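You operate a simulated robot arm through the tools that you are given. There is no shell and no other tool. Be economical: measure what you need, move in short steps, check, and stop when the job is done.

Carry out the task below with a simulated two-armed robot. There is one attempt and no reset: what you move stays moved.

TASK
Swap the short bar in the blue clamp for the long one, clamp it tight and load it.
Fine: short bar on the bench; hold the clamp while you turn its knob; the clamp goes on the trolley deck.

It is judged by the outcome, as a careful person would: the job done as asked, and still so three seconds after it is handed in. It fails if anything else is knocked over, pushed out of place, dropped, spilled or broken.

THE ROBOT
Two 7-joint arms with two-finger parallel grippers on one trunk, on a base that drives. Base frame: it is fixed to the floor where the robot stands at the start and does not move with it; the origin is under the middle of the robot, x ahead of it, y to its left, z up; the surface under the hand at the start is at about z = 0.85. Lengths are in m, angles in degrees, forces in N, time in s.
The left shoulder is at the start at [0.05, 0.177, 1.129], the right one opposite. With the tool pointing down near the work surface each hand reaches from about 0.22 to 0.7 m from the robot's upright axis, wherever it stands, measured 20 degrees to its own side. Places, roughly: bed of the blue clamp [0.5, 0.2, 0.9]; clamp [0.5, 1.75, 0.75]; deck of the panel trolley [0.6, -0.8, 0.5]; green-ended bar [0.75, 1.75, 0.75]; red clamp knob [0.5, 1.6, 0.8]; top of the packing bench [0.6, 0.5, 0.8]. Payload 3.43 kg a hand.
Tool frame (each hand has its own): the origin (TCP) lies between the finger pads and is the grasp point; the fingertips stand 0.034 m ahead of it; z points along the fingers, y is the line along which they close. Largest opening 0.128 m; finger width 0.024, thickness 0.012; the body of the gripper, 0.048 by 0.13 m, starts 0.096 m behind the TCP.
Orientation is that of the tool frame in the base frame, as a unit quaternion [w, x, y, z]. With the fingers straight down and closing along the base's y, the tool's x points along the base's -x, its y along +y and its z along -z.

THE INTERFACE
- The arms move only by the tool play_rows. It takes "left_motion", "right_motion" or both (then of equal length, played together; a hand with none holds still); each is text: rows parted by semicolons, each of 6 numbers parted by spaces: the shift along the tool's x, y, z in units of 50 mm (1.0 is 50 mm), then the turn, a rotation vector about the tool's x, y, z in units of 4 degrees (1.0 is 4 degrees). In form: tx ty tz rx ry rz; .... A call has 1 to 12 rows; each row shifts and turns the commanded pose from where the row before left it, along the tool's axes as they then stand. "left_claw" and "right_claw" are, for a hand that has rows, the finger opening in cm, from 0 to 12.8, set as the call begins (left out, the last holds). A call with a number of a shift or a turn outside -1 to 1 is refused whole. Rows are played at 5 a second. More than 0.05 m and 8.6 degrees between two rows, or a gripper value outside its range, and nothing of the call is played. Where a pose cannot be reached the arm comes as near as it can. A force on the tool above 40 N (or 10 N above the force at the start of the call, whichever is more), or a blocked arm, ends the call early, and 0.2 s more pass. Each finger travels about 0.108 m/s and halts on what it meets, pressing with about 39 N; the grip force reading is that of the motor and also rises with nothing between the fingers. The clock runs only during rows and for 0.2 s after the last one: add rows that do not move to give the fingers time. It gives the time, the measured TCP pose, the force on the tool (base axes), the opening and the grip force at its end, in the units of the frame above (readings bear some noise), with the torque about the TCP (base axes, N m) and any sound that the robot's microphone picked up, and new pictures: "views" is both (left out), scene, wrist or none (wrist: the cameras of the hands that moved).
- Cameras (640 x 400 px; columns grow to the right, rows downward): "scene" is now at [0.161, -0.0059, 1.297]; the picture's right is [-0.06, -1.00, 0.00], its down [-0.52, 0.03, -0.85] and it looks along [0.85, -0.05, -0.52] (base axes); focal length 214 px, centre (320, 200). "left" rides on the left gripper at [0.076, 0.011, -0.16] in its tool frame; the picture's right is [-0.15, 0.99, 0.00], its down [-0.88, -0.13, -0.46] and it looks along [-0.45, -0.07, 0.89] (tool axes); focal length 234 px, centre (320, 200). "right" rides on the right gripper at [0.076, -0.011, -0.16] in its tool frame; the picture's right is [0.15, 0.99, 0.00], its down [-0.88, 0.13, -0.46] and it looks along [-0.45, 0.07, 0.89] (tool axes); focal length 234 px, centre (320, 200). There is no depth. A picture from a camera that has moved, and an enlarged one, comes with that camera's place and axes in the base frame and with its lens.
- move_column(by): slides the trunk up (or, below 0, down) by that many m; the arms and the scene camera ride with it, the base frame stays. It gives what a move gives, with no picture.
- base_move(legs): drives the robot by 1 to 6 legs, each [ahead, turn to the left] in m and degrees, along the robot's own axes; the way and the turn of a leg run together, so that a leg with both is an arc; at most 1.5 m and 180 degrees a leg. The arms and the cameras ride along, it lands a little off, and it stops where it bumps. It gives what a move gives, and a new picture of the scene camera.
- turn_head(pan, tilt): turns the head with the scene camera to pan (to the left, within 80 degrees either way) and tilt (down, from -29 to 69), counted from straight ahead of the robot. It gives what a move gives, and a new picture of the scene camera.
- enlarge(camera, box): a new picture of the part [left, top, right, bottom] of that camera's present view, enlarged. The clock stands still meanwhile.
- close_job(): hands the job in; it is judged then, once.

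Work in short steps. Places have to be worked out from the pictures, the camera data and where the tool is seen: move nearer, look again, correct. Check each grasp and each placing, and mend what went wrong. You have 120 turns and 260 pictures in all, those below and enlarged ones among them. Open the grippers and draw the arms clear of the work before you hand the job in, unless the task says otherwise; then end with one line.

The tools are called after "Call:" as name(argument=value, ...) on one line, values as JSON. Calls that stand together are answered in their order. play_rows: Moves the arms, as the interface text tells. Its arguments: {"type":"object","properties":{"left_motion":{"type":"string"},"left_claw":{"type":"number"},"right_motion":{"type":"string"},"right_claw":{"type":"number"},"views":{"type":"string","enum":["both","scene","wrist","none"]}},"required":[]} The other tools are called the same way: move_column (by) slides the trunk up or down; base_move (legs) drives the base; turn_head (pan, tilt) turns the head that bears the scene camera; enlarge (camera, box) takes an enlarged picture of a part of a camera's view; close_job () hands the job in.

At the start:

```text
t: 0.0
left_position: [0.3928, 0.1989, 1.2291]
left_tcp_rot: [0.0, 0.001, 1.0, 0.0]
left_contact_force: [-0.2, 0.4, -0.2]
left_ft_torque: [-0.04, -0.02, 0.0]
left_grip_width: 0.128
left_finger_force: 0.1
right_position: [0.2971, -0.0722, 1.1386]
right_tcp_rot: [0.0, 0.0, 1.0, 0.0]
right_contact_force: [0.6, -0.1, 0.1]
right_ft_torque: [-0.04, 0.03, 0.0]
right_grip_width: 0.1278
right_finger_force: 0.1
trunk travel left (down, up): [-0.3, 0.101]
robot x, y, heading: [0.0002, 0.0024, -0.1]
head pan, tilt: [-3.4, 31.5]
```

scene: 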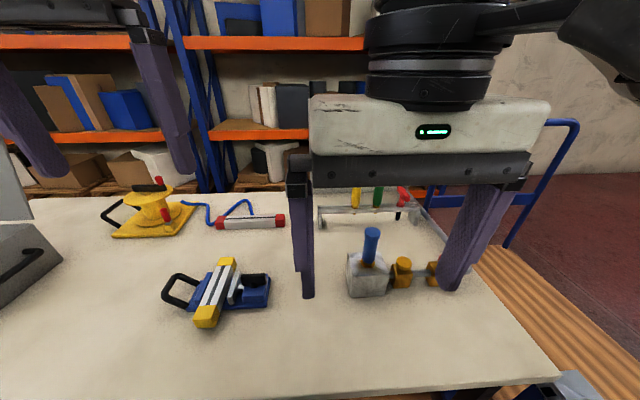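
right: 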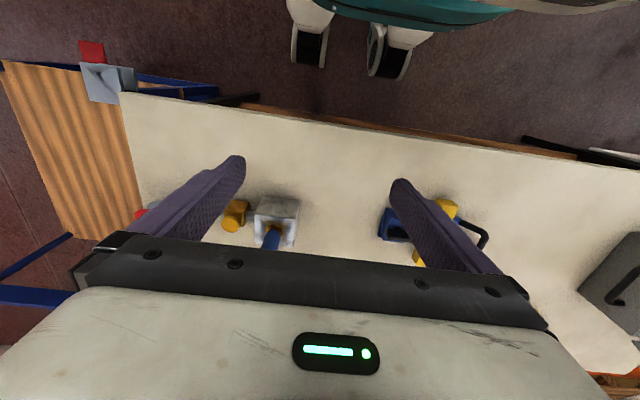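
left: 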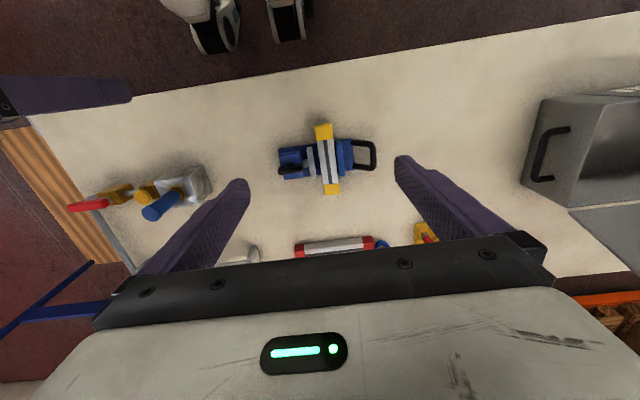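

I'll look at the clamp and the rest of the bench up close before moving anything.

Call:
enlarge(camera="scene", box=[80, 150, 300, 350])

Call:
enlarge(camera="left", box=[230, 100, 450, 270])

Call:
turn_head(pan=60, tilt=30)

Call:
turn_head(pan=-50, tilt=40)

```text
2.00 times, centred on (190, 250) of scene
camera zoom: at [0.161, -0.0059, 1.297], right [-0.06, -1.0, 0.0], down [-0.52, 0.03, -0.85], along [0.85, -0.05, -0.52], focal length 429 px, centre (580, 100)
```

zoom: 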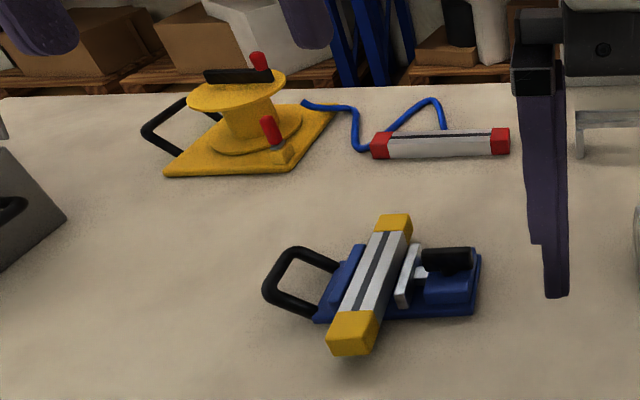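

```text
2.35 times, centred on (340, 185) of left
camera zoom: at [0.3144, 0.2125, 1.3886], right [0.15, 0.99, 0.0], down [0.88, -0.13, 0.46], along [0.45, -0.07, -0.89], focal length 551 px, centre (273, 235)
```

zoom: 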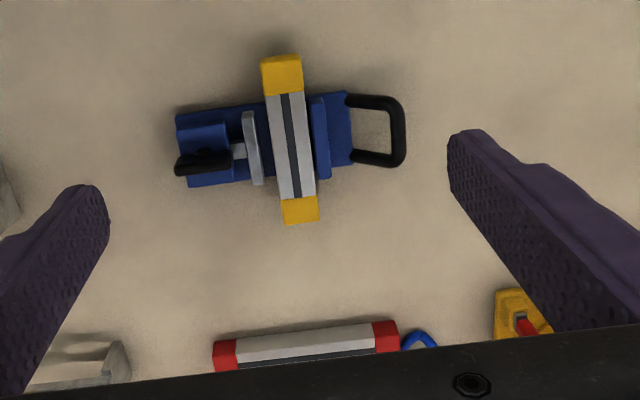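

```text
t: 1.3
left_position: [0.3914, 0.2004, 1.2287]
left_tcp_rot: [0.001, 0.0, 1.0, -0.001]
left_contact_force: [0.3, 0.1, 0.6]
left_ft_torque: [0.0, -0.02, 0.01]
left_grip_width: 0.1281
left_finger_force: 0.0
right_position: [0.2968, -0.0723, 1.1386]
right_tcp_rot: [-0.001, 0.0, 1.0, 0.0]
right_contact_force: [0.0, 0.6, 0.2]
right_ft_torque: [0.0, -0.01, 0.01]
right_grip_width: 0.1278
right_finger_force: 0.0
trunk travel left (down, up): [-0.3, 0.101]
robot x, y, heading: [-0.0008, 0.0018, 0.2]
head pan, tilt: [60.0, 30.0]
camera scene: at [0.1167, 0.0778, 1.2993], right [0.87, -0.5, 0.0], down [-0.25, -0.43, -0.87], along [0.43, 0.75, -0.5], focal length 214 px, centre (320, 200)
```

scene: 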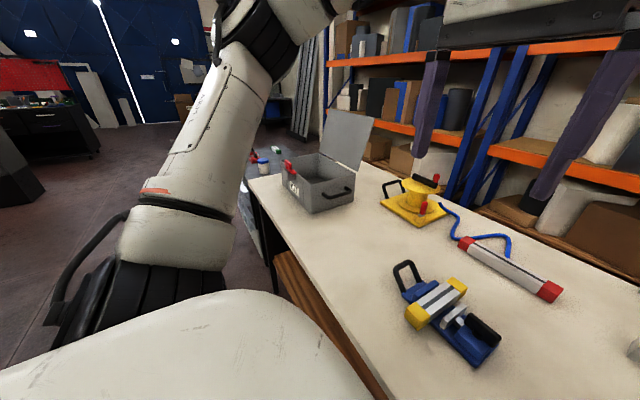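

```text
t: 3.2
left_position: [0.3925, 0.1995, 1.2283]
left_tcp_rot: [0.0, 0.0, 1.0, 0.0]
left_contact_force: [0.4, -0.1, -0.1]
left_ft_torque: [-0.01, 0.02, 0.01]
left_grip_width: 0.128
left_finger_force: 0.2
right_position: [0.2965, -0.0726, 1.1391]
right_tcp_rot: [0.0, 0.0, 1.0, -0.001]
right_contact_force: [-0.5, -0.3, 0.0]
right_ft_torque: [0.04, 0.01, 0.01]
right_grip_width: 0.1282
right_finger_force: 0.0
trunk travel left (down, up): [-0.3, 0.101]
robot x, y, heading: [-0.0014, -0.0002, -0.0]
head pan, tilt: [-50.0, 40.0]
camera scene: at [0.1261, -0.0656, 1.284], right [-0.77, -0.64, 0.0], down [-0.41, 0.49, -0.77], along [0.49, -0.59, -0.64], focal length 214 px, centre (320, 200)
```

scene: 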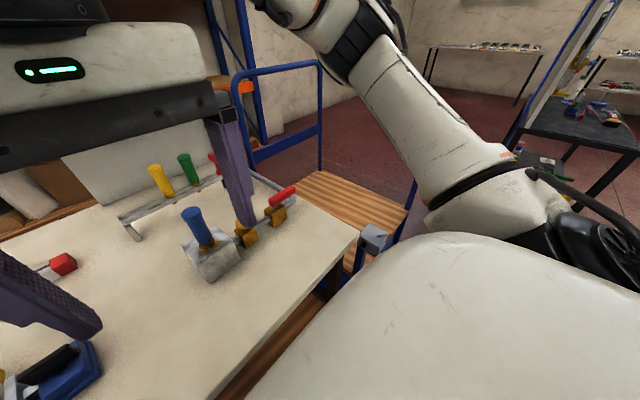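

Blue clamp with a yellow-ended bar is ahead; a red-ended bar lies behind, with a blue cord. I also need to see what is on the left at y=1.75.

Call:
turn_head(pan=62, tilt=15)

Call:
enlarge(camera="scene", box=[220, 140, 380, 240])

Call:
enlarge(camera="scene", box=[380, 220, 600, 360])

```text
t: 5.1
left_position: [0.3918, 0.2004, 1.2287]
left_tcp_rot: [0.0, 0.0, 1.0, 0.0]
left_contact_force: [-0.1, -0.2, 0.1]
left_ft_torque: [0.0, 0.02, 0.03]
left_grip_width: 0.1282
left_finger_force: 0.0
right_position: [0.2952, -0.072, 1.1391]
right_tcp_rot: [0.0, -0.001, 1.0, 0.0]
right_contact_force: [0.4, -1.0, 0.4]
right_ft_torque: [-0.01, -0.02, 0.04]
right_grip_width: 0.128
right_finger_force: 0.0
trunk travel left (down, up): [-0.3, 0.101]
robot x, y, heading: [-0.0016, 0.0008, 0.1]
head pan, tilt: [62.0, 15.0]
camera scene: at [0.1153, 0.082, 1.3235], right [0.88, -0.47, 0.0], down [-0.12, -0.23, -0.97], along [0.45, 0.85, -0.26], focal length 214 px, centre (320, 200)
```

scene: 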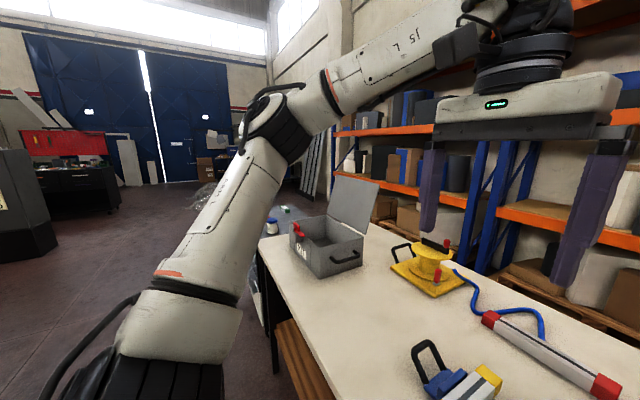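

```text
4.00 times, centred on (300, 190) of scene
camera zoom: at [0.1153, 0.082, 1.3235], right [0.88, -0.47, 0.0], down [-0.12, -0.23, -0.97], along [0.45, 0.85, -0.26], focal length 858 px, centre (400, 240)
```

zoom: 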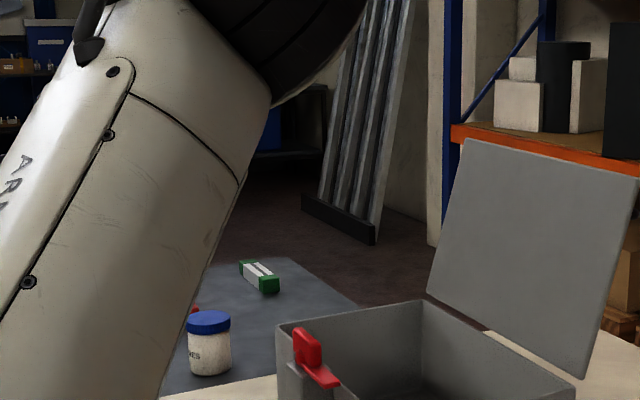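

```text
2.86 times, centred on (490, 290) of scene
camera zoom: at [0.1153, 0.082, 1.3235], right [0.88, -0.47, 0.0], down [-0.12, -0.23, -0.97], along [0.45, 0.85, -0.26], focal length 613 px, centre (-166, -57)
```

zoom: 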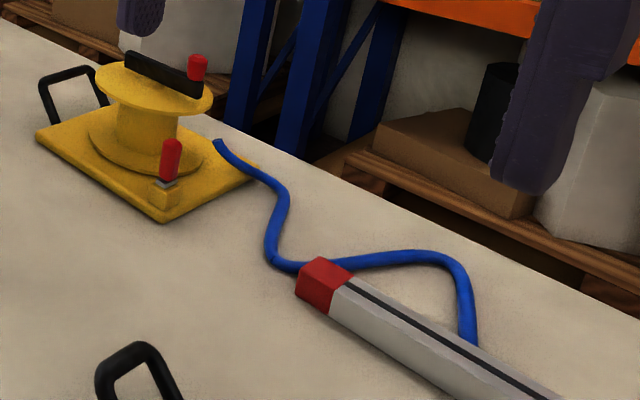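

Red bar measures about 0.22 m, yellow about 0.15 m. I need the green one's length too, so I zoom in on it.

Call:
enlarge(camera="scene", box=[260, 190, 310, 221])

Call:
move_column(by=0.1)

Call:
enlarge(camera="scene", box=[240, 180, 340, 242])

```text
12.80 times, centred on (285, 206) of scene
camera zoom: at [0.1153, 0.082, 1.3235], right [0.88, -0.47, 0.0], down [-0.12, -0.23, -0.97], along [0.45, 0.85, -0.26], focal length 2745 px, centre (768, 130)
```

zoom: 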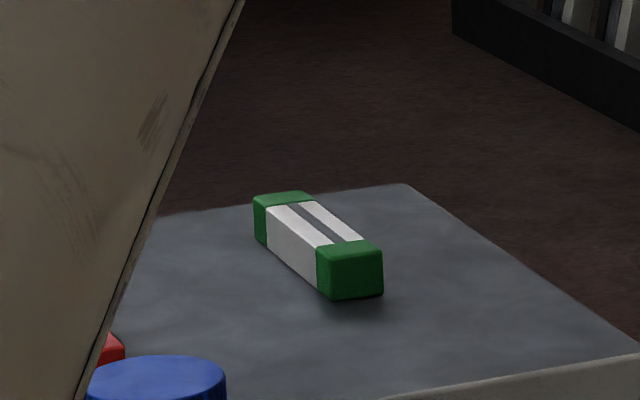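

```text
t: 6.5
left_position: [0.3938, 0.2007, 1.3285]
left_tcp_rot: [0.0, 0.0, 1.0, 0.0]
left_contact_force: [1.5, 0.5, -0.3]
left_ft_torque: [0.0, 0.0, 0.03]
left_grip_width: 0.128
left_finger_force: 0.0
right_position: [0.2964, -0.0727, 1.2388]
right_tcp_rot: [0.0, 0.0, 1.0, 0.0]
right_contact_force: [-0.6, 0.1, -0.1]
right_ft_torque: [0.01, 0.02, -0.01]
right_grip_width: 0.1283
right_finger_force: 0.1
trunk travel left (down, up): [-0.4, 0.001]
robot x, y, heading: [0.0013, 0.002, -0.1]
head pan, tilt: [62.0, 15.0]
```

```text
6.40 times, centred on (290, 211) of scene
camera zoom: at [0.1154, 0.082, 1.4235], right [0.88, -0.47, 0.0], down [-0.12, -0.23, -0.97], along [0.45, 0.85, -0.26], focal length 1373 px, centre (512, 130)
```

zoom: 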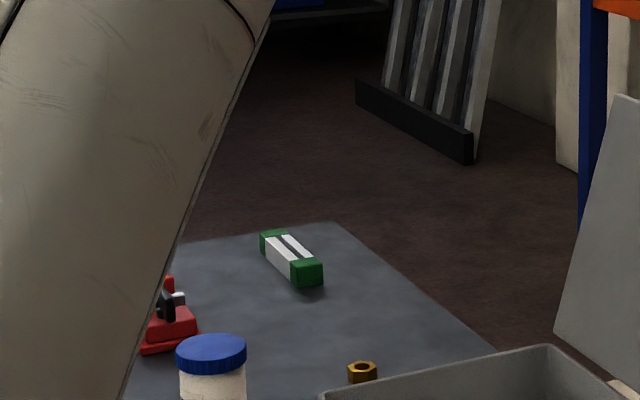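

The green one is ~0.14 m, so the red-ended bar (~0.22 m) is the long one. Now I study the clamp itself from above.

Call:
turn_head(pan=18, tilt=58)

Call:
enlarge(camera="scene", box=[240, 110, 400, 210])

Call:
enlarge(camera="left", box=[260, 120, 400, 210])

```text
t: 7.6
left_position: [0.3929, 0.2006, 1.3286]
left_tcp_rot: [0.0, 0.0, 1.0, -0.001]
left_contact_force: [0.0, -1.0, -0.1]
left_ft_torque: [-0.02, 0.01, 0.02]
left_grip_width: 0.128
left_finger_force: 0.1
right_position: [0.296, -0.0719, 1.2384]
right_tcp_rot: [-0.001, 0.001, 1.0, 0.0]
right_contact_force: [0.5, 0.4, -0.1]
right_ft_torque: [-0.01, -0.02, -0.02]
right_grip_width: 0.128
right_finger_force: 0.0
trunk travel left (down, up): [-0.4, 0.001]
robot x, y, heading: [0.0006, -0.0036, 0.0]
head pan, tilt: [18.0, 58.0]
camera scene: at [0.1369, 0.0209, 1.3596], right [0.31, -0.95, 0.0], down [-0.81, -0.26, -0.53], along [0.5, 0.16, -0.85], focal length 214 px, centre (320, 200)
```

scene: 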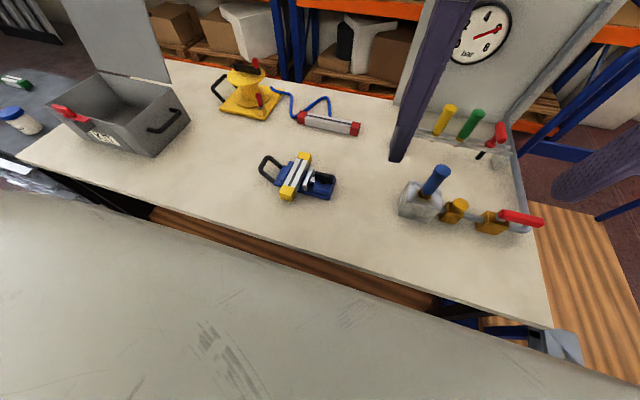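

```text
4.00 times, centred on (320, 160) of scene
camera zoom: at [0.1369, 0.0209, 1.3596], right [0.31, -0.95, 0.0], down [-0.81, -0.26, -0.53], along [0.5, 0.16, -0.85], focal length 858 px, centre (320, 360)
```

zoom: 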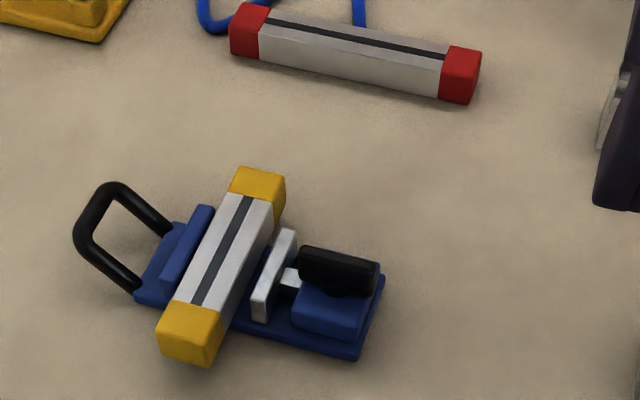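

```text
4.44 times, centred on (330, 165) of left
camera zoom: at [0.3144, 0.2125, 1.4886], right [0.15, 0.99, 0.0], down [0.88, -0.13, 0.46], along [0.45, -0.07, -0.89], focal length 1041 px, centre (276, 356)
```

zoom: 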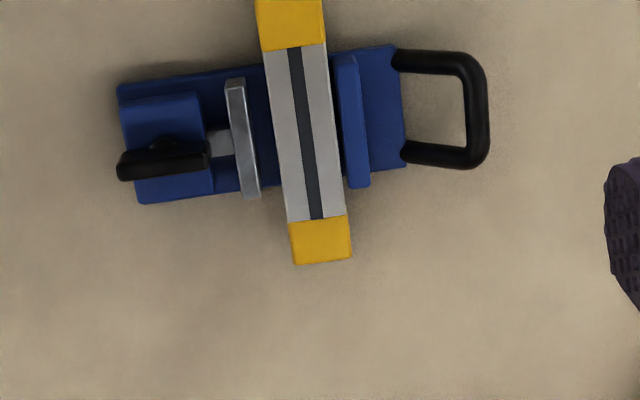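

The knob is a black T-bar turning about a vertical axis on the blue block; the silver jaw stands off the bar with a visible gap. I lower the trunk and bring the left hand lower for a closer look.

Call:
move_column(by=-0.1)

Call:
play_rows(left_motion="0 0 1 0 0 0; 0 0 1 0 0 0; 0 0 1 0 0 0", views="wrist")

Call:
enlarge(camera="left", box=[180, 60, 500, 260])

Call:
enlarge(camera="scene", box=[240, 110, 400, 210])

```text
t: 8.9
left_position: [0.3924, 0.1994, 1.2292]
left_tcp_rot: [0.0, 0.0, 1.0, 0.0]
left_contact_force: [0.1, 0.7, -0.4]
left_ft_torque: [0.02, 0.01, 0.01]
left_grip_width: 0.1279
left_finger_force: 0.0
right_position: [0.296, -0.0724, 1.139]
right_tcp_rot: [0.0, 0.0, 1.0, 0.0]
right_contact_force: [-0.4, 0.7, -0.1]
right_ft_torque: [0.0, -0.02, 0.04]
right_grip_width: 0.1282
right_finger_force: 0.1
trunk travel left (down, up): [-0.3, 0.101]
robot x, y, heading: [-0.0019, 0.0024, -0.1]
head pan, tilt: [18.0, 58.0]
```

```text
t: 9.7
left_position: [0.3899, 0.1995, 1.078]
left_tcp_rot: [0.001, 0.0, 1.0, 0.0]
left_contact_force: [-0.2, -0.3, -0.4]
left_ft_torque: [-0.05, 0.0, -0.02]
left_grip_width: 0.128
left_finger_force: 0.0
right_position: [0.2972, -0.0721, 1.139]
right_tcp_rot: [0.0, 0.0, 1.0, 0.0]
right_contact_force: [0.9, 0.4, 0.1]
right_ft_torque: [0.02, 0.01, -0.02]
right_grip_width: 0.1281
right_finger_force: 0.0
trunk travel left (down, up): [-0.3, 0.101]
robot x, y, heading: [0.0009, 0.0017, -0.1]
head pan, tilt: [18.0, 58.0]
camera left: at [0.311, 0.2117, 1.237], right [0.14, 0.99, 0.0], down [0.88, -0.13, 0.46], along [0.45, -0.07, -0.89], focal length 234 px, centre (320, 200)
```

left: 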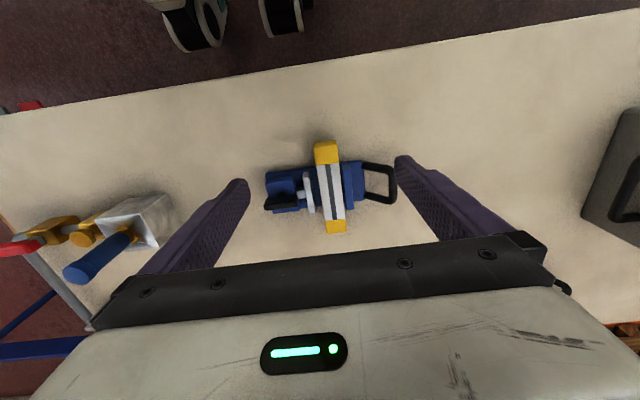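

```text
2.00 times, centred on (340, 160) of left
camera zoom: at [0.311, 0.2117, 1.237], right [0.14, 0.99, 0.0], down [0.88, -0.13, 0.46], along [0.45, -0.07, -0.89], focal length 468 px, centre (280, 280)
```

zoom: 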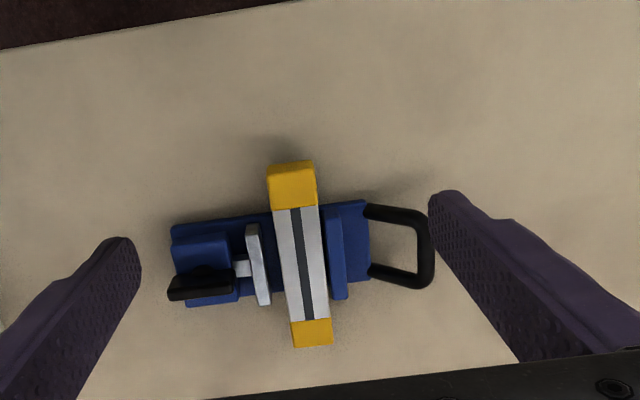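

```text
4.00 times, centred on (320, 160) of scene
camera zoom: at [0.1372, 0.0212, 1.2596], right [0.31, -0.95, 0.0], down [-0.81, -0.26, -0.53], along [0.5, 0.16, -0.85], focal length 858 px, centre (320, 360)
```

zoom: 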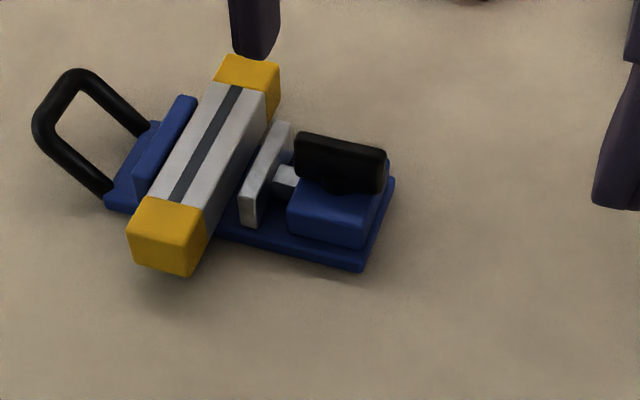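

I judge the yellow bar to run along x from about 0.396 to 0.548 at y≈0.205, with the top near z 0.90. I'll line the left hand up over its near end and come partway down to check.

Call:
play_rows(left_motion="-0.48 0.1 0 0 0 0; 0 0 1 0 0 0; 0 0 1 0 0 0; 0 0 0.4 0 0 0", left_claw=7, views="both")

Call:
enlarge(camera="left", box=[180, 60, 500, 260])

Call:
enlarge(camera="scene", box=[240, 110, 400, 210])

```text
t: 10.7
left_position: [0.4168, 0.2036, 0.9592]
left_tcp_rot: [0.001, 0.0, 1.0, 0.0]
left_contact_force: [0.1, 0.0, 0.5]
left_ft_torque: [-0.01, 0.01, -0.05]
left_grip_width: 0.0698
left_finger_force: 0.0
right_position: [0.296, -0.0719, 1.1392]
right_tcp_rot: [0.0, 0.0, 1.0, 0.0]
right_contact_force: [0.9, -0.8, 1.0]
right_ft_torque: [-0.02, -0.02, 0.0]
right_grip_width: 0.1281
right_finger_force: 0.0
trunk travel left (down, up): [-0.3, 0.101]
robot x, y, heading: [0.0006, 0.002, -0.1]
head pan, tilt: [18.0, 58.0]
camera scene: at [0.137, 0.0209, 1.2596], right [0.31, -0.95, 0.0], down [-0.81, -0.26, -0.53], along [0.5, 0.16, -0.85], focal length 214 px, centre (320, 200)
camera left: at [0.3388, 0.2169, 1.1182], right [0.15, 0.99, 0.0], down [0.88, -0.13, 0.46], along [0.45, -0.07, -0.89], focal length 234 px, centre (320, 200)
```

scene: 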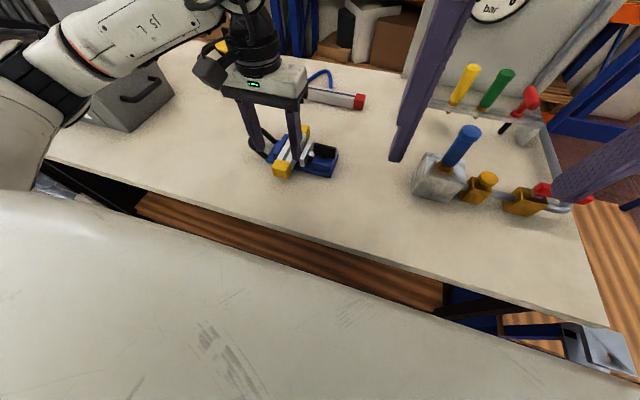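
left: 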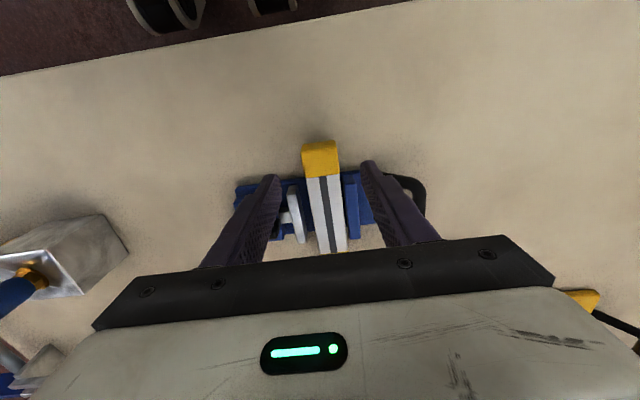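

```text
2.00 times, centred on (340, 160) of left
camera zoom: at [0.3388, 0.2169, 1.1182], right [0.15, 0.99, 0.0], down [0.88, -0.13, 0.46], along [0.45, -0.07, -0.89], focal length 468 px, centre (280, 280)
```

zoom: 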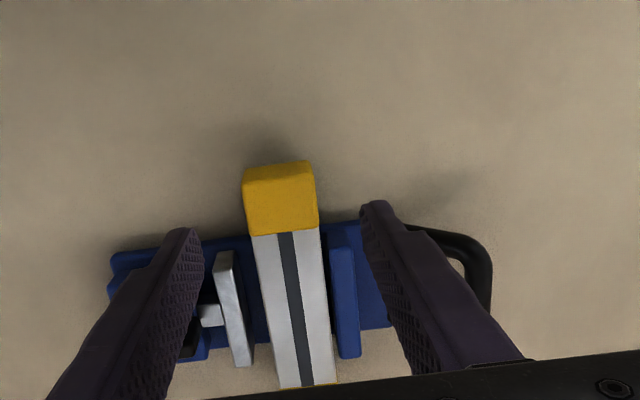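

```text
4.00 times, centred on (320, 160) of scene
camera zoom: at [0.137, 0.0209, 1.2596], right [0.31, -0.95, 0.0], down [-0.81, -0.26, -0.53], along [0.5, 0.16, -0.85], focal length 858 px, centre (320, 360)
```

zoom: 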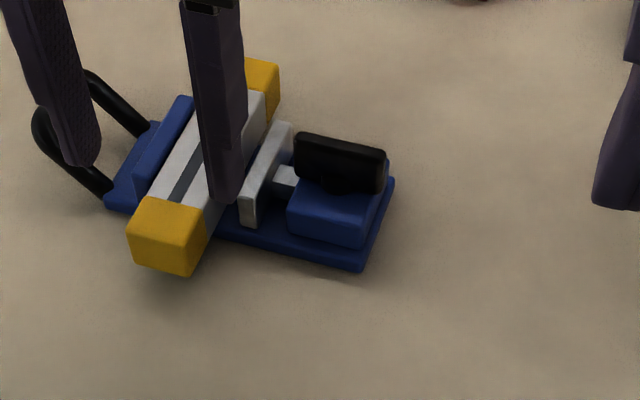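

Estimates agree across views: near end x≈0.392, clamp edge ≈0.436. I shift back 6 mm, go down to TCP z≈0.903 and close.

Call:
play_rows(left_motion="0.12 0.02 0.5 0 0 0; 0 0 0.6 0 0 0", views="none")

Call:
play_rows(left_motion="0 0 0 0 0 0; 0 0 0 0 0 0; 0 0 0 0 0 0", left_claw=0, views="wrist")

Call:
enlarge(camera="scene", box=[240, 110, 400, 210])

```text
t: 11.3
left_position: [0.4075, 0.2032, 0.9038]
left_tcp_rot: [0.0, 0.0, 1.0, -0.001]
left_contact_force: [-0.1, 0.6, 0.1]
left_ft_torque: [-0.04, -0.04, -0.02]
left_grip_width: 0.0701
left_finger_force: 0.1
right_position: [0.2964, -0.0716, 1.1382]
right_tcp_rot: [-0.001, 0.0, 1.0, 0.0]
right_contact_force: [0.0, 0.1, -0.5]
right_ft_torque: [0.02, 0.01, -0.03]
right_grip_width: 0.1279
right_finger_force: 0.0
trunk travel left (down, up): [-0.3, 0.101]
robot x, y, heading: [-0.0034, -0.001, -0.0]
head pan, tilt: [18.0, 58.0]
```

```text
t: 12.1
left_position: [0.4093, 0.2015, 0.9035]
left_tcp_rot: [0.0, 0.0, 1.0, 0.0]
left_contact_force: [-0.1, 0.2, -0.3]
left_ft_torque: [-0.04, 0.11, 0.01]
left_grip_width: 0.0352
left_finger_force: 38.6
right_position: [0.296, -0.0714, 1.1382]
right_tcp_rot: [-0.001, 0.0, 1.0, 0.0]
right_contact_force: [0.0, 0.0, 0.4]
right_ft_torque: [0.04, -0.01, 0.0]
right_grip_width: 0.1279
right_finger_force: 0.0
trunk travel left (down, up): [-0.3, 0.101]
robot x, y, heading: [-0.004, -0.0011, 0.1]
head pan, tilt: [18.0, 58.0]
camera left: at [0.3309, 0.2152, 1.0635], right [0.15, 0.99, 0.0], down [0.88, -0.13, 0.46], along [0.45, -0.07, -0.89], focal length 234 px, centre (320, 200)
```

left: 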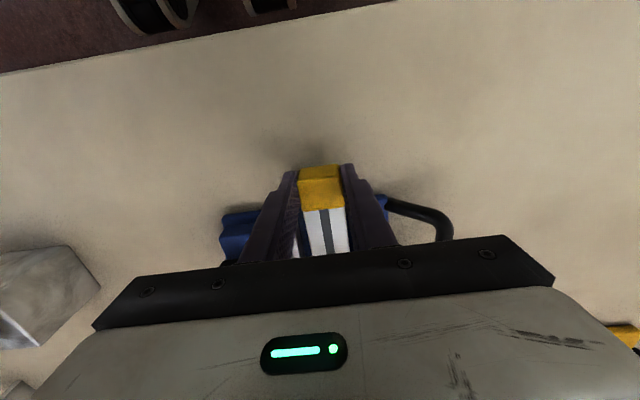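

```text
4.00 times, centred on (320, 160) of scene
camera zoom: at [0.137, 0.0208, 1.2595], right [0.31, -0.95, 0.0], down [-0.81, -0.26, -0.53], along [0.5, 0.16, -0.85], focal length 858 px, centre (320, 360)
```

zoom: 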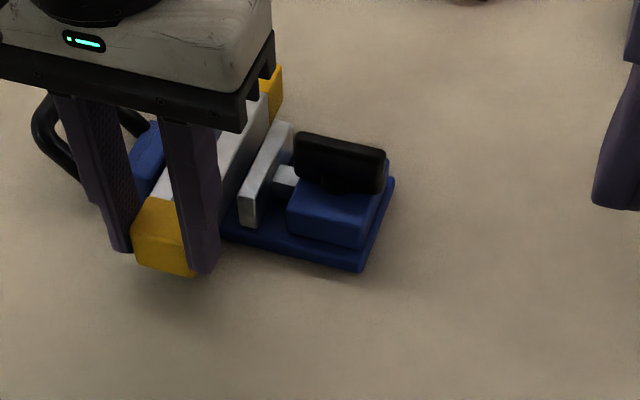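

Bar gripped at 35 mm. I lift it slowly straight up.

Call:
play_rows(left_motion="0 0 -0.2 0 0 0; 0 0 -0.3 0 0 0; 0 0 -0.5 0 0 0; 0 0 -1 0 0 0", views="both")

Call:
enlarge(camera="scene", box=[220, 90, 380, 190])

```text
t: 13.1
left_position: [0.4114, 0.2024, 1.0078]
left_tcp_rot: [0.0, 0.0, 1.0, 0.0]
left_contact_force: [0.4, 0.9, -1.1]
left_ft_torque: [-0.02, 0.11, 0.0]
left_grip_width: 0.0352
left_finger_force: 38.4
right_position: [0.2959, -0.0729, 1.1389]
right_tcp_rot: [0.0, 0.0, 1.0, 0.0]
right_contact_force: [0.6, -0.8, 0.1]
right_ft_torque: [0.01, -0.03, 0.04]
right_grip_width: 0.128
right_finger_force: 0.2
trunk travel left (down, up): [-0.3, 0.101]
robot x, y, heading: [-0.0003, -0.0029, -0.0]
head pan, tilt: [18.0, 58.0]
camera scene: at [0.1367, 0.0205, 1.2596], right [0.31, -0.95, 0.0], down [-0.81, -0.26, -0.53], along [0.5, 0.16, -0.85], focal length 214 px, centre (320, 200)
camera left: at [0.3326, 0.2144, 1.1666], right [0.15, 0.99, 0.0], down [0.88, -0.13, 0.46], along [0.45, -0.07, -0.89], focal length 234 px, centre (320, 200)
```

scene: 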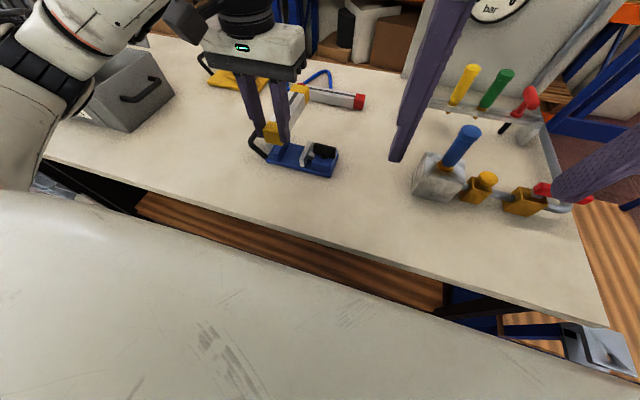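
left: 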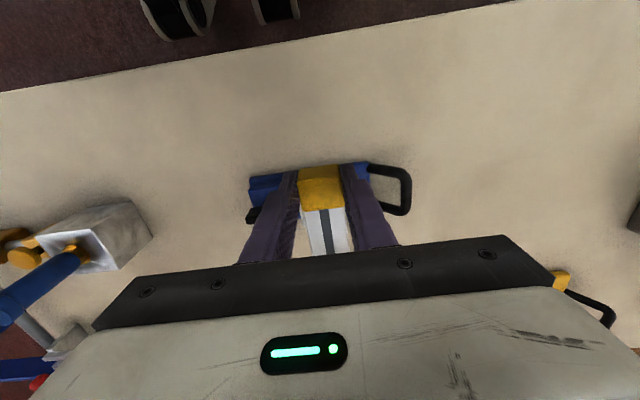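

```text
4.00 times, centred on (300, 140) of scene
camera zoom: at [0.1367, 0.0205, 1.2596], right [0.31, -0.95, 0.0], down [-0.81, -0.26, -0.53], along [0.5, 0.16, -0.85], focal length 858 px, centre (400, 440)
```

zoom: 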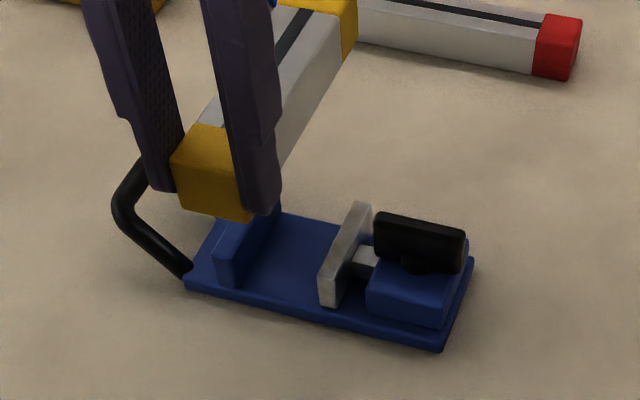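

Bar is free and the clamp stayed put. I carry the bar left to open bench space at about y=0.46 and lower toward the surface.

Call:
play_rows(left_motion="-0.3 1 0 0 0 0; -0.3 1 0 0 0 0; 0 1 0 0 0 0; 0 1 0 0 0 0; 0 1 0 0 0 0; 0 0.1 0 0 0 0; 0 0 1 0 0 0; 0 0 1 0 0 0; 0 0 0.2 0 0 0", views="both")

Call:
enlarge(camera="scene", box=[130, 70, 290, 170])

```text
refused: row 1 steps farther than a row can; nothing moved
```

```text
4.00 times, centred on (210, 120) of scene
camera zoom: at [0.1367, 0.0205, 1.2596], right [0.31, -0.95, 0.0], down [-0.81, -0.26, -0.53], along [0.5, 0.16, -0.85], focal length 858 px, centre (760, 520)
```

zoom: 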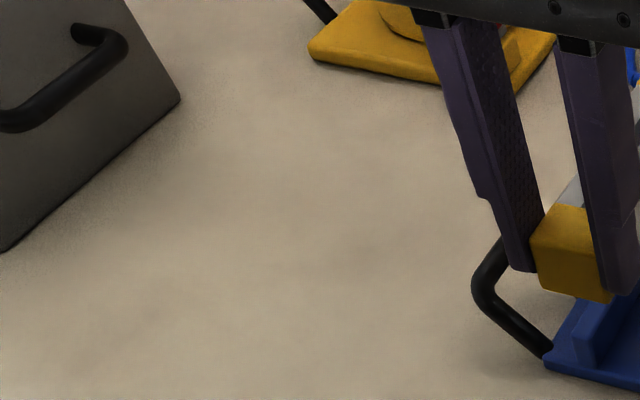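

Row norm is limited to 50 mm, so I replay it with smaller rows.

Call:
play_rows(left_motion="-0.3 0.9 0 0 0 0; -0.3 0.9 0 0 0 0; 0 1 0 0 0 0; 0 1 0 0 0 0; 0 1 0 0 0 0; 0 0.3 0 0 0 0; 0 0 1 0 0 0; 0 0 1 0 0 0; 0 0 0.2 0 0 0", views="both")

Call:
enlarge(camera="scene", box=[130, 70, 290, 170])

```text
t: 15.1
left_position: [0.4387, 0.459, 0.8938]
left_tcp_rot: [0.001, 0.0, 1.0, 0.0]
left_contact_force: [0.0, 0.8, -2.4]
left_ft_torque: [0.01, 0.11, -0.02]
left_grip_width: 0.0352
left_finger_force: 39.0
right_position: [0.2962, -0.0712, 1.1393]
right_tcp_rot: [-0.001, 0.001, 1.0, -0.001]
right_contact_force: [0.5, -0.6, -0.5]
right_ft_torque: [-0.03, 0.01, 0.03]
right_grip_width: 0.128
right_finger_force: 0.0
trunk travel left (down, up): [-0.3, 0.101]
robot x, y, heading: [-0.0009, 0.0011, -0.1]
head pan, tilt: [18.0, 58.0]
camera scene: at [0.1371, 0.0209, 1.2596], right [0.31, -0.95, 0.0], down [-0.81, -0.26, -0.53], along [0.5, 0.16, -0.85], focal length 214 px, centre (320, 200)
camera left: at [0.3612, 0.4718, 1.0532], right [0.15, 0.99, 0.0], down [0.88, -0.13, 0.46], along [0.45, -0.07, -0.89], focal length 234 px, centre (320, 200)
```

scene: 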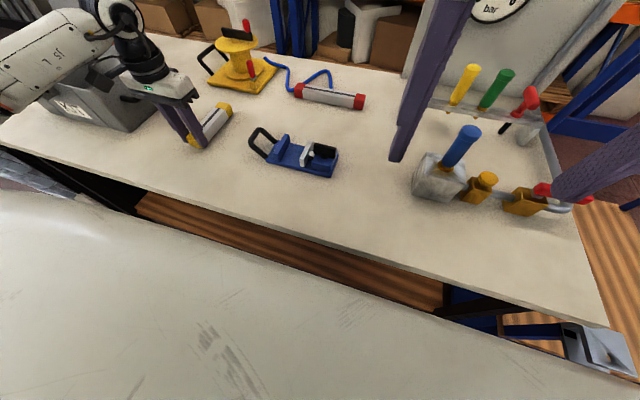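
left: 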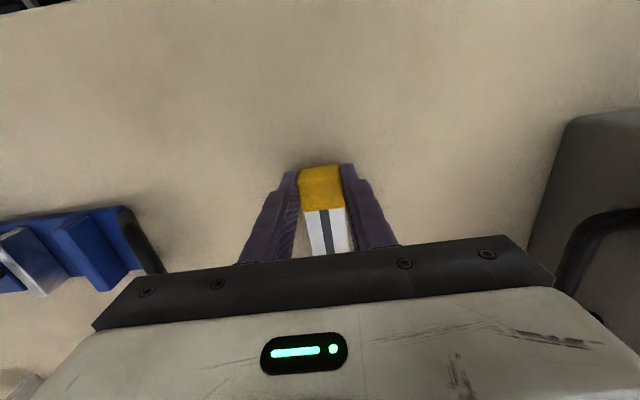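

```text
4.00 times, centred on (210, 120) of scene
camera zoom: at [0.1371, 0.0209, 1.2596], right [0.31, -0.95, 0.0], down [-0.81, -0.26, -0.53], along [0.5, 0.16, -0.85], focal length 858 px, centre (760, 520)
```

zoom: 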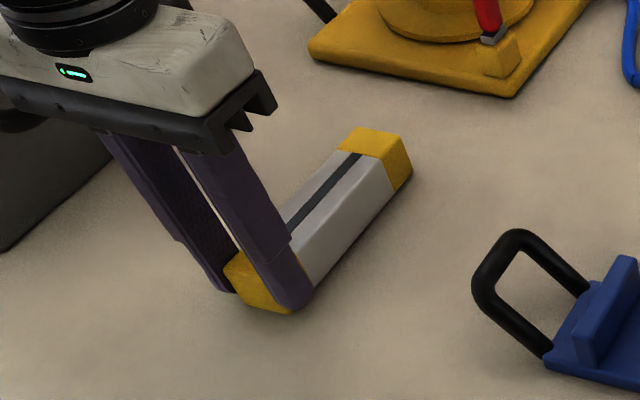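

Close to the surface; I lower in 2 mm steps to find contact.

Call:
play_rows(left_motion="0 0 0.06 0 0 0; 0 0 0.04 0 0 0", views="none")

Call:
play_rows(left_motion="0 0 0.03 0 0 0; 0 0 0 0 0 0", views="none")

Call:
play_rows(left_motion="0 0 0.03 0 0 0; 0 0 0 0 0 0", views="none")

Call:
enlarge(camera="scene", box=[130, 70, 290, 170])

```text
t: 15.7
left_position: [0.4389, 0.4593, 0.8914]
left_tcp_rot: [0.003, 0.0, 1.0, 0.001]
left_contact_force: [-1.9, -0.2, 17.1]
left_ft_torque: [-0.07, 0.36, 0.01]
left_grip_width: 0.0352
left_finger_force: 39.2
right_position: [0.2941, -0.0734, 1.1391]
right_tcp_rot: [0.001, 0.0, 1.0, 0.001]
right_contact_force: [-0.1, 1.5, -0.8]
right_ft_torque: [-0.01, 0.02, 0.02]
right_grip_width: 0.128
right_finger_force: 0.0
trunk travel left (down, up): [-0.3, 0.101]
robot x, y, heading: [0.0026, 0.0022, 0.0]
head pan, tilt: [18.0, 58.0]
```

```text
t: 16.3
left_position: [0.4393, 0.4587, 0.8922]
left_tcp_rot: [0.005, 0.0, 1.0, 0.002]
left_contact_force: [0.3, 2.6, 30.6]
left_ft_torque: [0.05, 0.38, 0.01]
left_grip_width: 0.0353
left_finger_force: 39.6
right_position: [0.2937, -0.0745, 1.14]
right_tcp_rot: [0.001, 0.0, 1.0, 0.001]
right_contact_force: [0.1, -0.6, 0.7]
right_ft_torque: [-0.01, 0.01, -0.01]
right_grip_width: 0.1281
right_finger_force: 0.1
trunk travel left (down, up): [-0.3, 0.101]
robot x, y, heading: [0.0034, -0.0027, 0.3]
head pan, tilt: [18.0, 58.0]
```

```text
t: 16.9
left_position: [0.4398, 0.4606, 0.8904]
left_tcp_rot: [0.005, 0.0, 1.0, 0.001]
left_contact_force: [-2.9, 3.1, 33.0]
left_ft_torque: [0.02, -0.07, 0.05]
left_grip_width: 0.0351
left_finger_force: 38.8
right_position: [0.2945, -0.0741, 1.1389]
right_tcp_rot: [0.002, 0.0, 1.0, 0.001]
right_contact_force: [-0.2, -0.2, 0.6]
right_ft_torque: [-0.02, -0.02, 0.01]
right_grip_width: 0.1281
right_finger_force: 0.0
trunk travel left (down, up): [-0.3, 0.101]
robot x, y, heading: [-0.0024, -0.0015, -0.1]
head pan, tilt: [18.0, 58.0]
```

```text
4.00 times, centred on (210, 120) of scene
camera zoom: at [0.1344, 0.0186, 1.2601], right [0.31, -0.95, 0.0], down [-0.81, -0.26, -0.53], along [0.51, 0.17, -0.85], focal length 858 px, centre (760, 520)
```

zoom: 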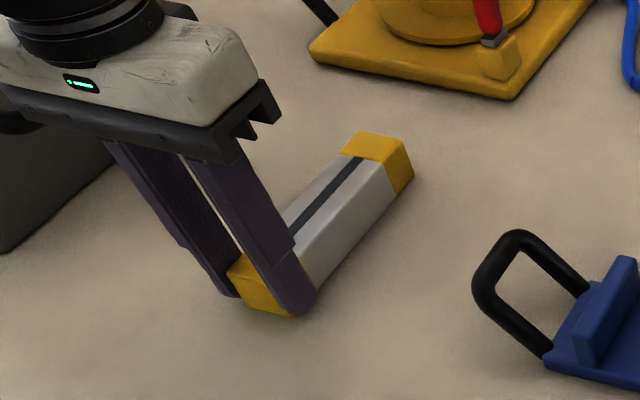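

The bar rests on the bench (contact at TCP z≈0.892, so the bed is ~12 mm above the bench). I ease off, open, and rise.

Call:
play_rows(left_motion="0 0 -0.1 0 0 0; 0 0 0 0 0 0", views="none")

Call:
play_rows(left_motion="0 0 0 0 0 0; 0 0 0 0 0 0; 0 0 -0.6 0 0 0; 0 0 -1 0 0 0; 0 0 -1 0 0 0", left_claw=6, views="both")

Call:
enlarge(camera="scene", box=[210, 60, 370, 160])

```text
t: 17.5
left_position: [0.439, 0.4593, 0.8899]
left_tcp_rot: [-0.001, 0.0, 1.0, 0.0]
left_contact_force: [1.0, 0.0, 5.7]
left_ft_torque: [0.03, -1.03, 0.03]
left_grip_width: 0.0353
left_finger_force: 39.2
right_position: [0.2971, -0.0735, 1.1384]
right_tcp_rot: [0.0, 0.0, 1.0, 0.0]
right_contact_force: [-0.6, -0.1, -1.0]
right_ft_torque: [0.0, 0.0, 0.0]
right_grip_width: 0.1279
right_finger_force: 0.1
trunk travel left (down, up): [-0.3, 0.101]
robot x, y, heading: [-0.0017, -0.0014, -0.2]
head pan, tilt: [18.0, 58.0]
```

```text
t: 18.7
left_position: [0.4407, 0.4581, 1.0226]
left_tcp_rot: [-0.001, 0.001, 1.0, 0.0]
left_contact_force: [-0.1, -0.5, 0.6]
left_ft_torque: [-0.01, -0.01, -0.01]
left_grip_width: 0.0599
left_finger_force: 0.1
right_position: [0.2951, -0.0735, 1.1399]
right_tcp_rot: [0.0, 0.0, 1.0, 0.001]
right_contact_force: [0.3, 0.4, 0.2]
right_ft_torque: [-0.01, -0.03, 0.01]
right_grip_width: 0.128
right_finger_force: 0.0
trunk travel left (down, up): [-0.3, 0.101]
robot x, y, heading: [-0.0017, -0.0035, -0.2]
head pan, tilt: [18.0, 58.0]
camera scene: at [0.1364, 0.0203, 1.2596], right [0.31, -0.95, 0.0], down [-0.81, -0.26, -0.53], along [0.5, 0.16, -0.85], focal length 214 px, centre (320, 200)
camera left: at [0.3625, 0.472, 1.1823], right [0.15, 0.99, 0.0], down [0.88, -0.13, 0.45], along [0.45, -0.07, -0.89], focal length 234 px, centre (320, 200)
```

scene: 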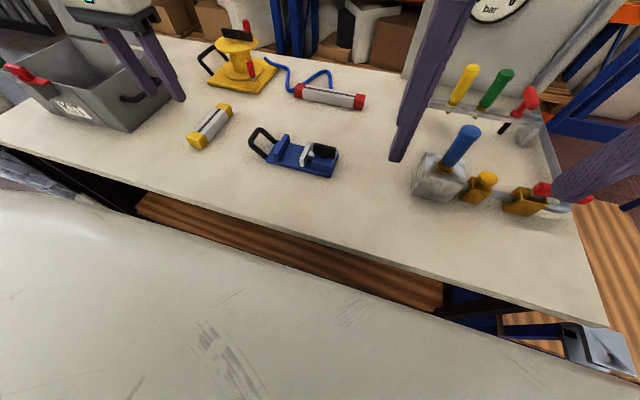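
left: 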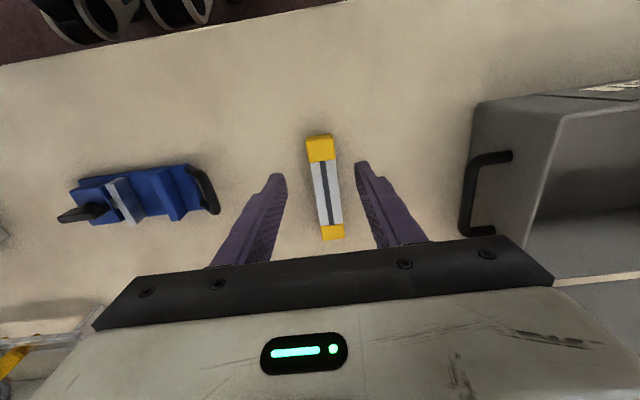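

```text
4.00 times, centred on (290, 110) of scene
camera zoom: at [0.1364, 0.0203, 1.2596], right [0.31, -0.95, 0.0], down [-0.81, -0.26, -0.53], along [0.5, 0.16, -0.85], focal length 858 px, centre (440, 560)
```

zoom: 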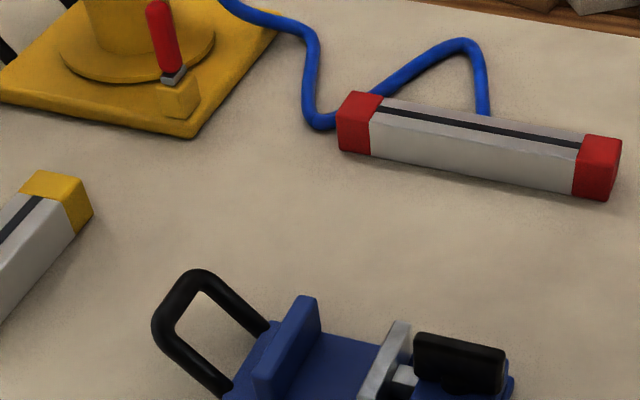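

Short bar is down on the bench. The blue hose lies close behind the red bar, so I need a top view of it before picking a grasp spot: raise and move the left hand over it while turning the tool.

Call:
play_rows(left_motion="0 0 -1 0 0 0; 0 0 -1 0 0 0; -0.6 -0.7 0 0 0 0; -0.6 -0.7 0 0 0 0; -0.6 -0.7 0 0 0 0; -0.6 -0.7 0 0 0 0; -0.3 -0.7 0 0 0 0; 0 -0.7 0 0 0 0; 0 -0.6 0 0 0 0", views="wrist")

Call:
enlarge(camera="left", box=[200, 60, 440, 210])

```text
t: 20.7
left_position: [0.5747, 0.2204, 1.1227]
left_tcp_rot: [0.0, 0.0, 1.0, 0.0]
left_contact_force: [-0.5, 0.2, 0.0]
left_ft_torque: [0.0, -0.02, 0.01]
left_grip_width: 0.06
left_finger_force: 0.0
right_position: [0.2958, -0.0723, 1.1392]
right_tcp_rot: [0.0, 0.0, 1.0, 0.0]
right_contact_force: [-0.6, 0.2, 0.4]
right_ft_torque: [0.0, 0.01, 0.01]
right_grip_width: 0.128
right_finger_force: 0.0
trunk travel left (down, up): [-0.3, 0.101]
robot x, y, heading: [-0.0048, 0.0018, 0.0]
head pan, tilt: [18.0, 58.0]
camera left: at [0.4974, 0.2329, 1.2822], right [0.15, 0.99, 0.0], down [0.88, -0.13, 0.46], along [0.45, -0.07, -0.89], focal length 234 px, centre (320, 200)
```

left: 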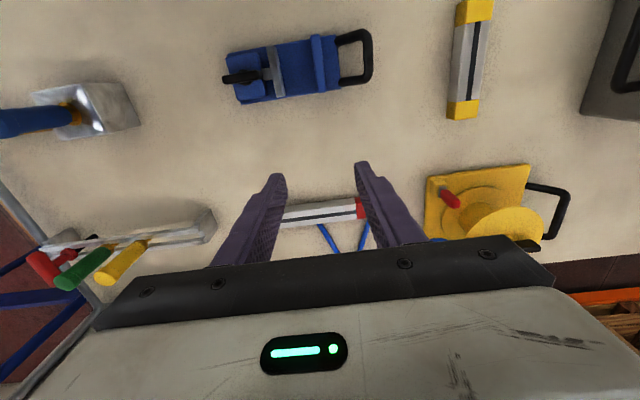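

```text
2.67 times, centred on (320, 135) of left
camera zoom: at [0.4974, 0.2329, 1.2822], right [0.15, 0.99, 0.0], down [0.88, -0.13, 0.46], along [0.45, -0.07, -0.89], focal length 624 px, centre (320, 373)
```

zoom: 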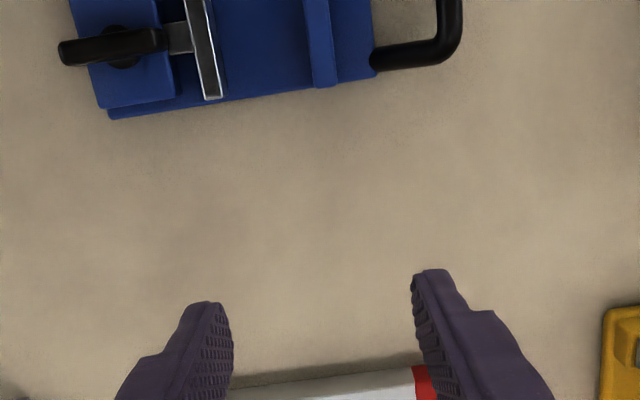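

Call:
enlarge(camera="left", box=[255, 180, 405, 260])

Call:
turn_head(pan=14, tilt=35)

Call:
enlarge(camera="scene", box=[240, 170, 400, 270])

```text
4.27 times, centred on (330, 220) of left
camera zoom: at [0.4974, 0.2329, 1.2822], right [0.15, 0.99, 0.0], down [0.88, -0.13, 0.46], along [0.45, -0.07, -0.89], focal length 999 px, centre (277, 115)
```

zoom: 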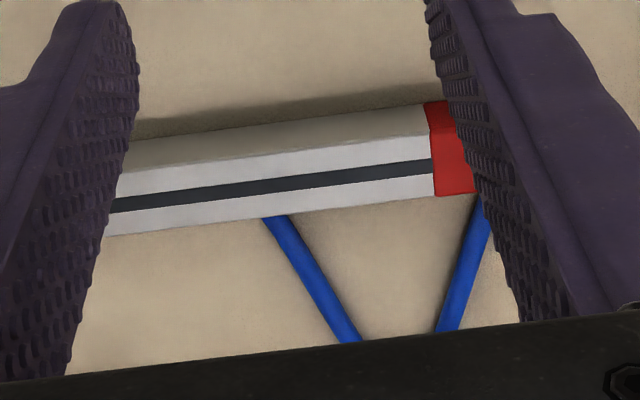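

```text
t: 21.6
left_position: [0.5749, 0.222, 1.1227]
left_tcp_rot: [-0.001, 0.0, 1.0, 0.0]
left_contact_force: [0.6, -0.2, 0.1]
left_ft_torque: [-0.03, -0.01, 0.0]
left_grip_width: 0.06
left_finger_force: 0.1
right_position: [0.2952, -0.0718, 1.1385]
right_tcp_rot: [0.001, 0.0, 1.0, 0.0]
right_contact_force: [-0.3, 0.8, 0.0]
right_ft_torque: [0.02, 0.03, -0.02]
right_grip_width: 0.1278
right_finger_force: 0.0
trunk travel left (down, up): [-0.3, 0.101]
robot x, y, heading: [-0.0015, 0.0005, 0.2]
head pan, tilt: [14.0, 35.0]
camera scene: at [0.1568, 0.0208, 1.2914], right [0.24, -0.97, 0.0], down [-0.56, -0.14, -0.82], along [0.79, 0.2, -0.57], focal length 214 px, centre (320, 200)
```

scene: 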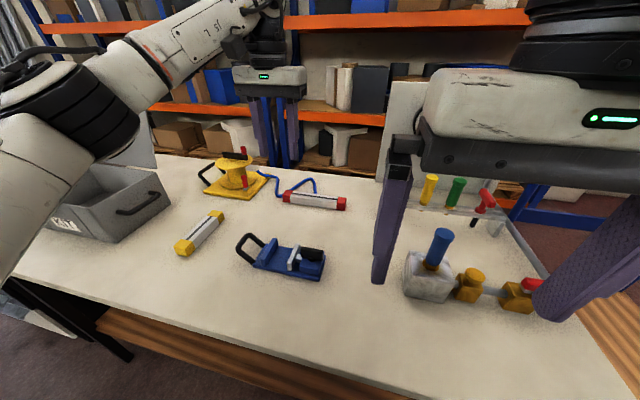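

```text
4.00 times, centred on (320, 220) of scene
camera zoom: at [0.1568, 0.0208, 1.2914], right [0.24, -0.97, 0.0], down [-0.56, -0.14, -0.82], along [0.79, 0.2, -0.57], focal length 858 px, centre (320, 120)
```

zoom: 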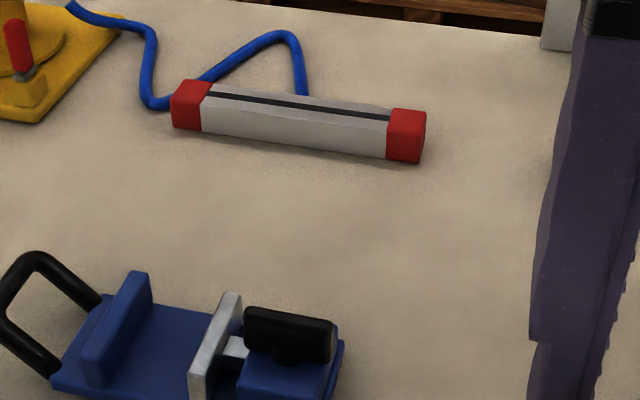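

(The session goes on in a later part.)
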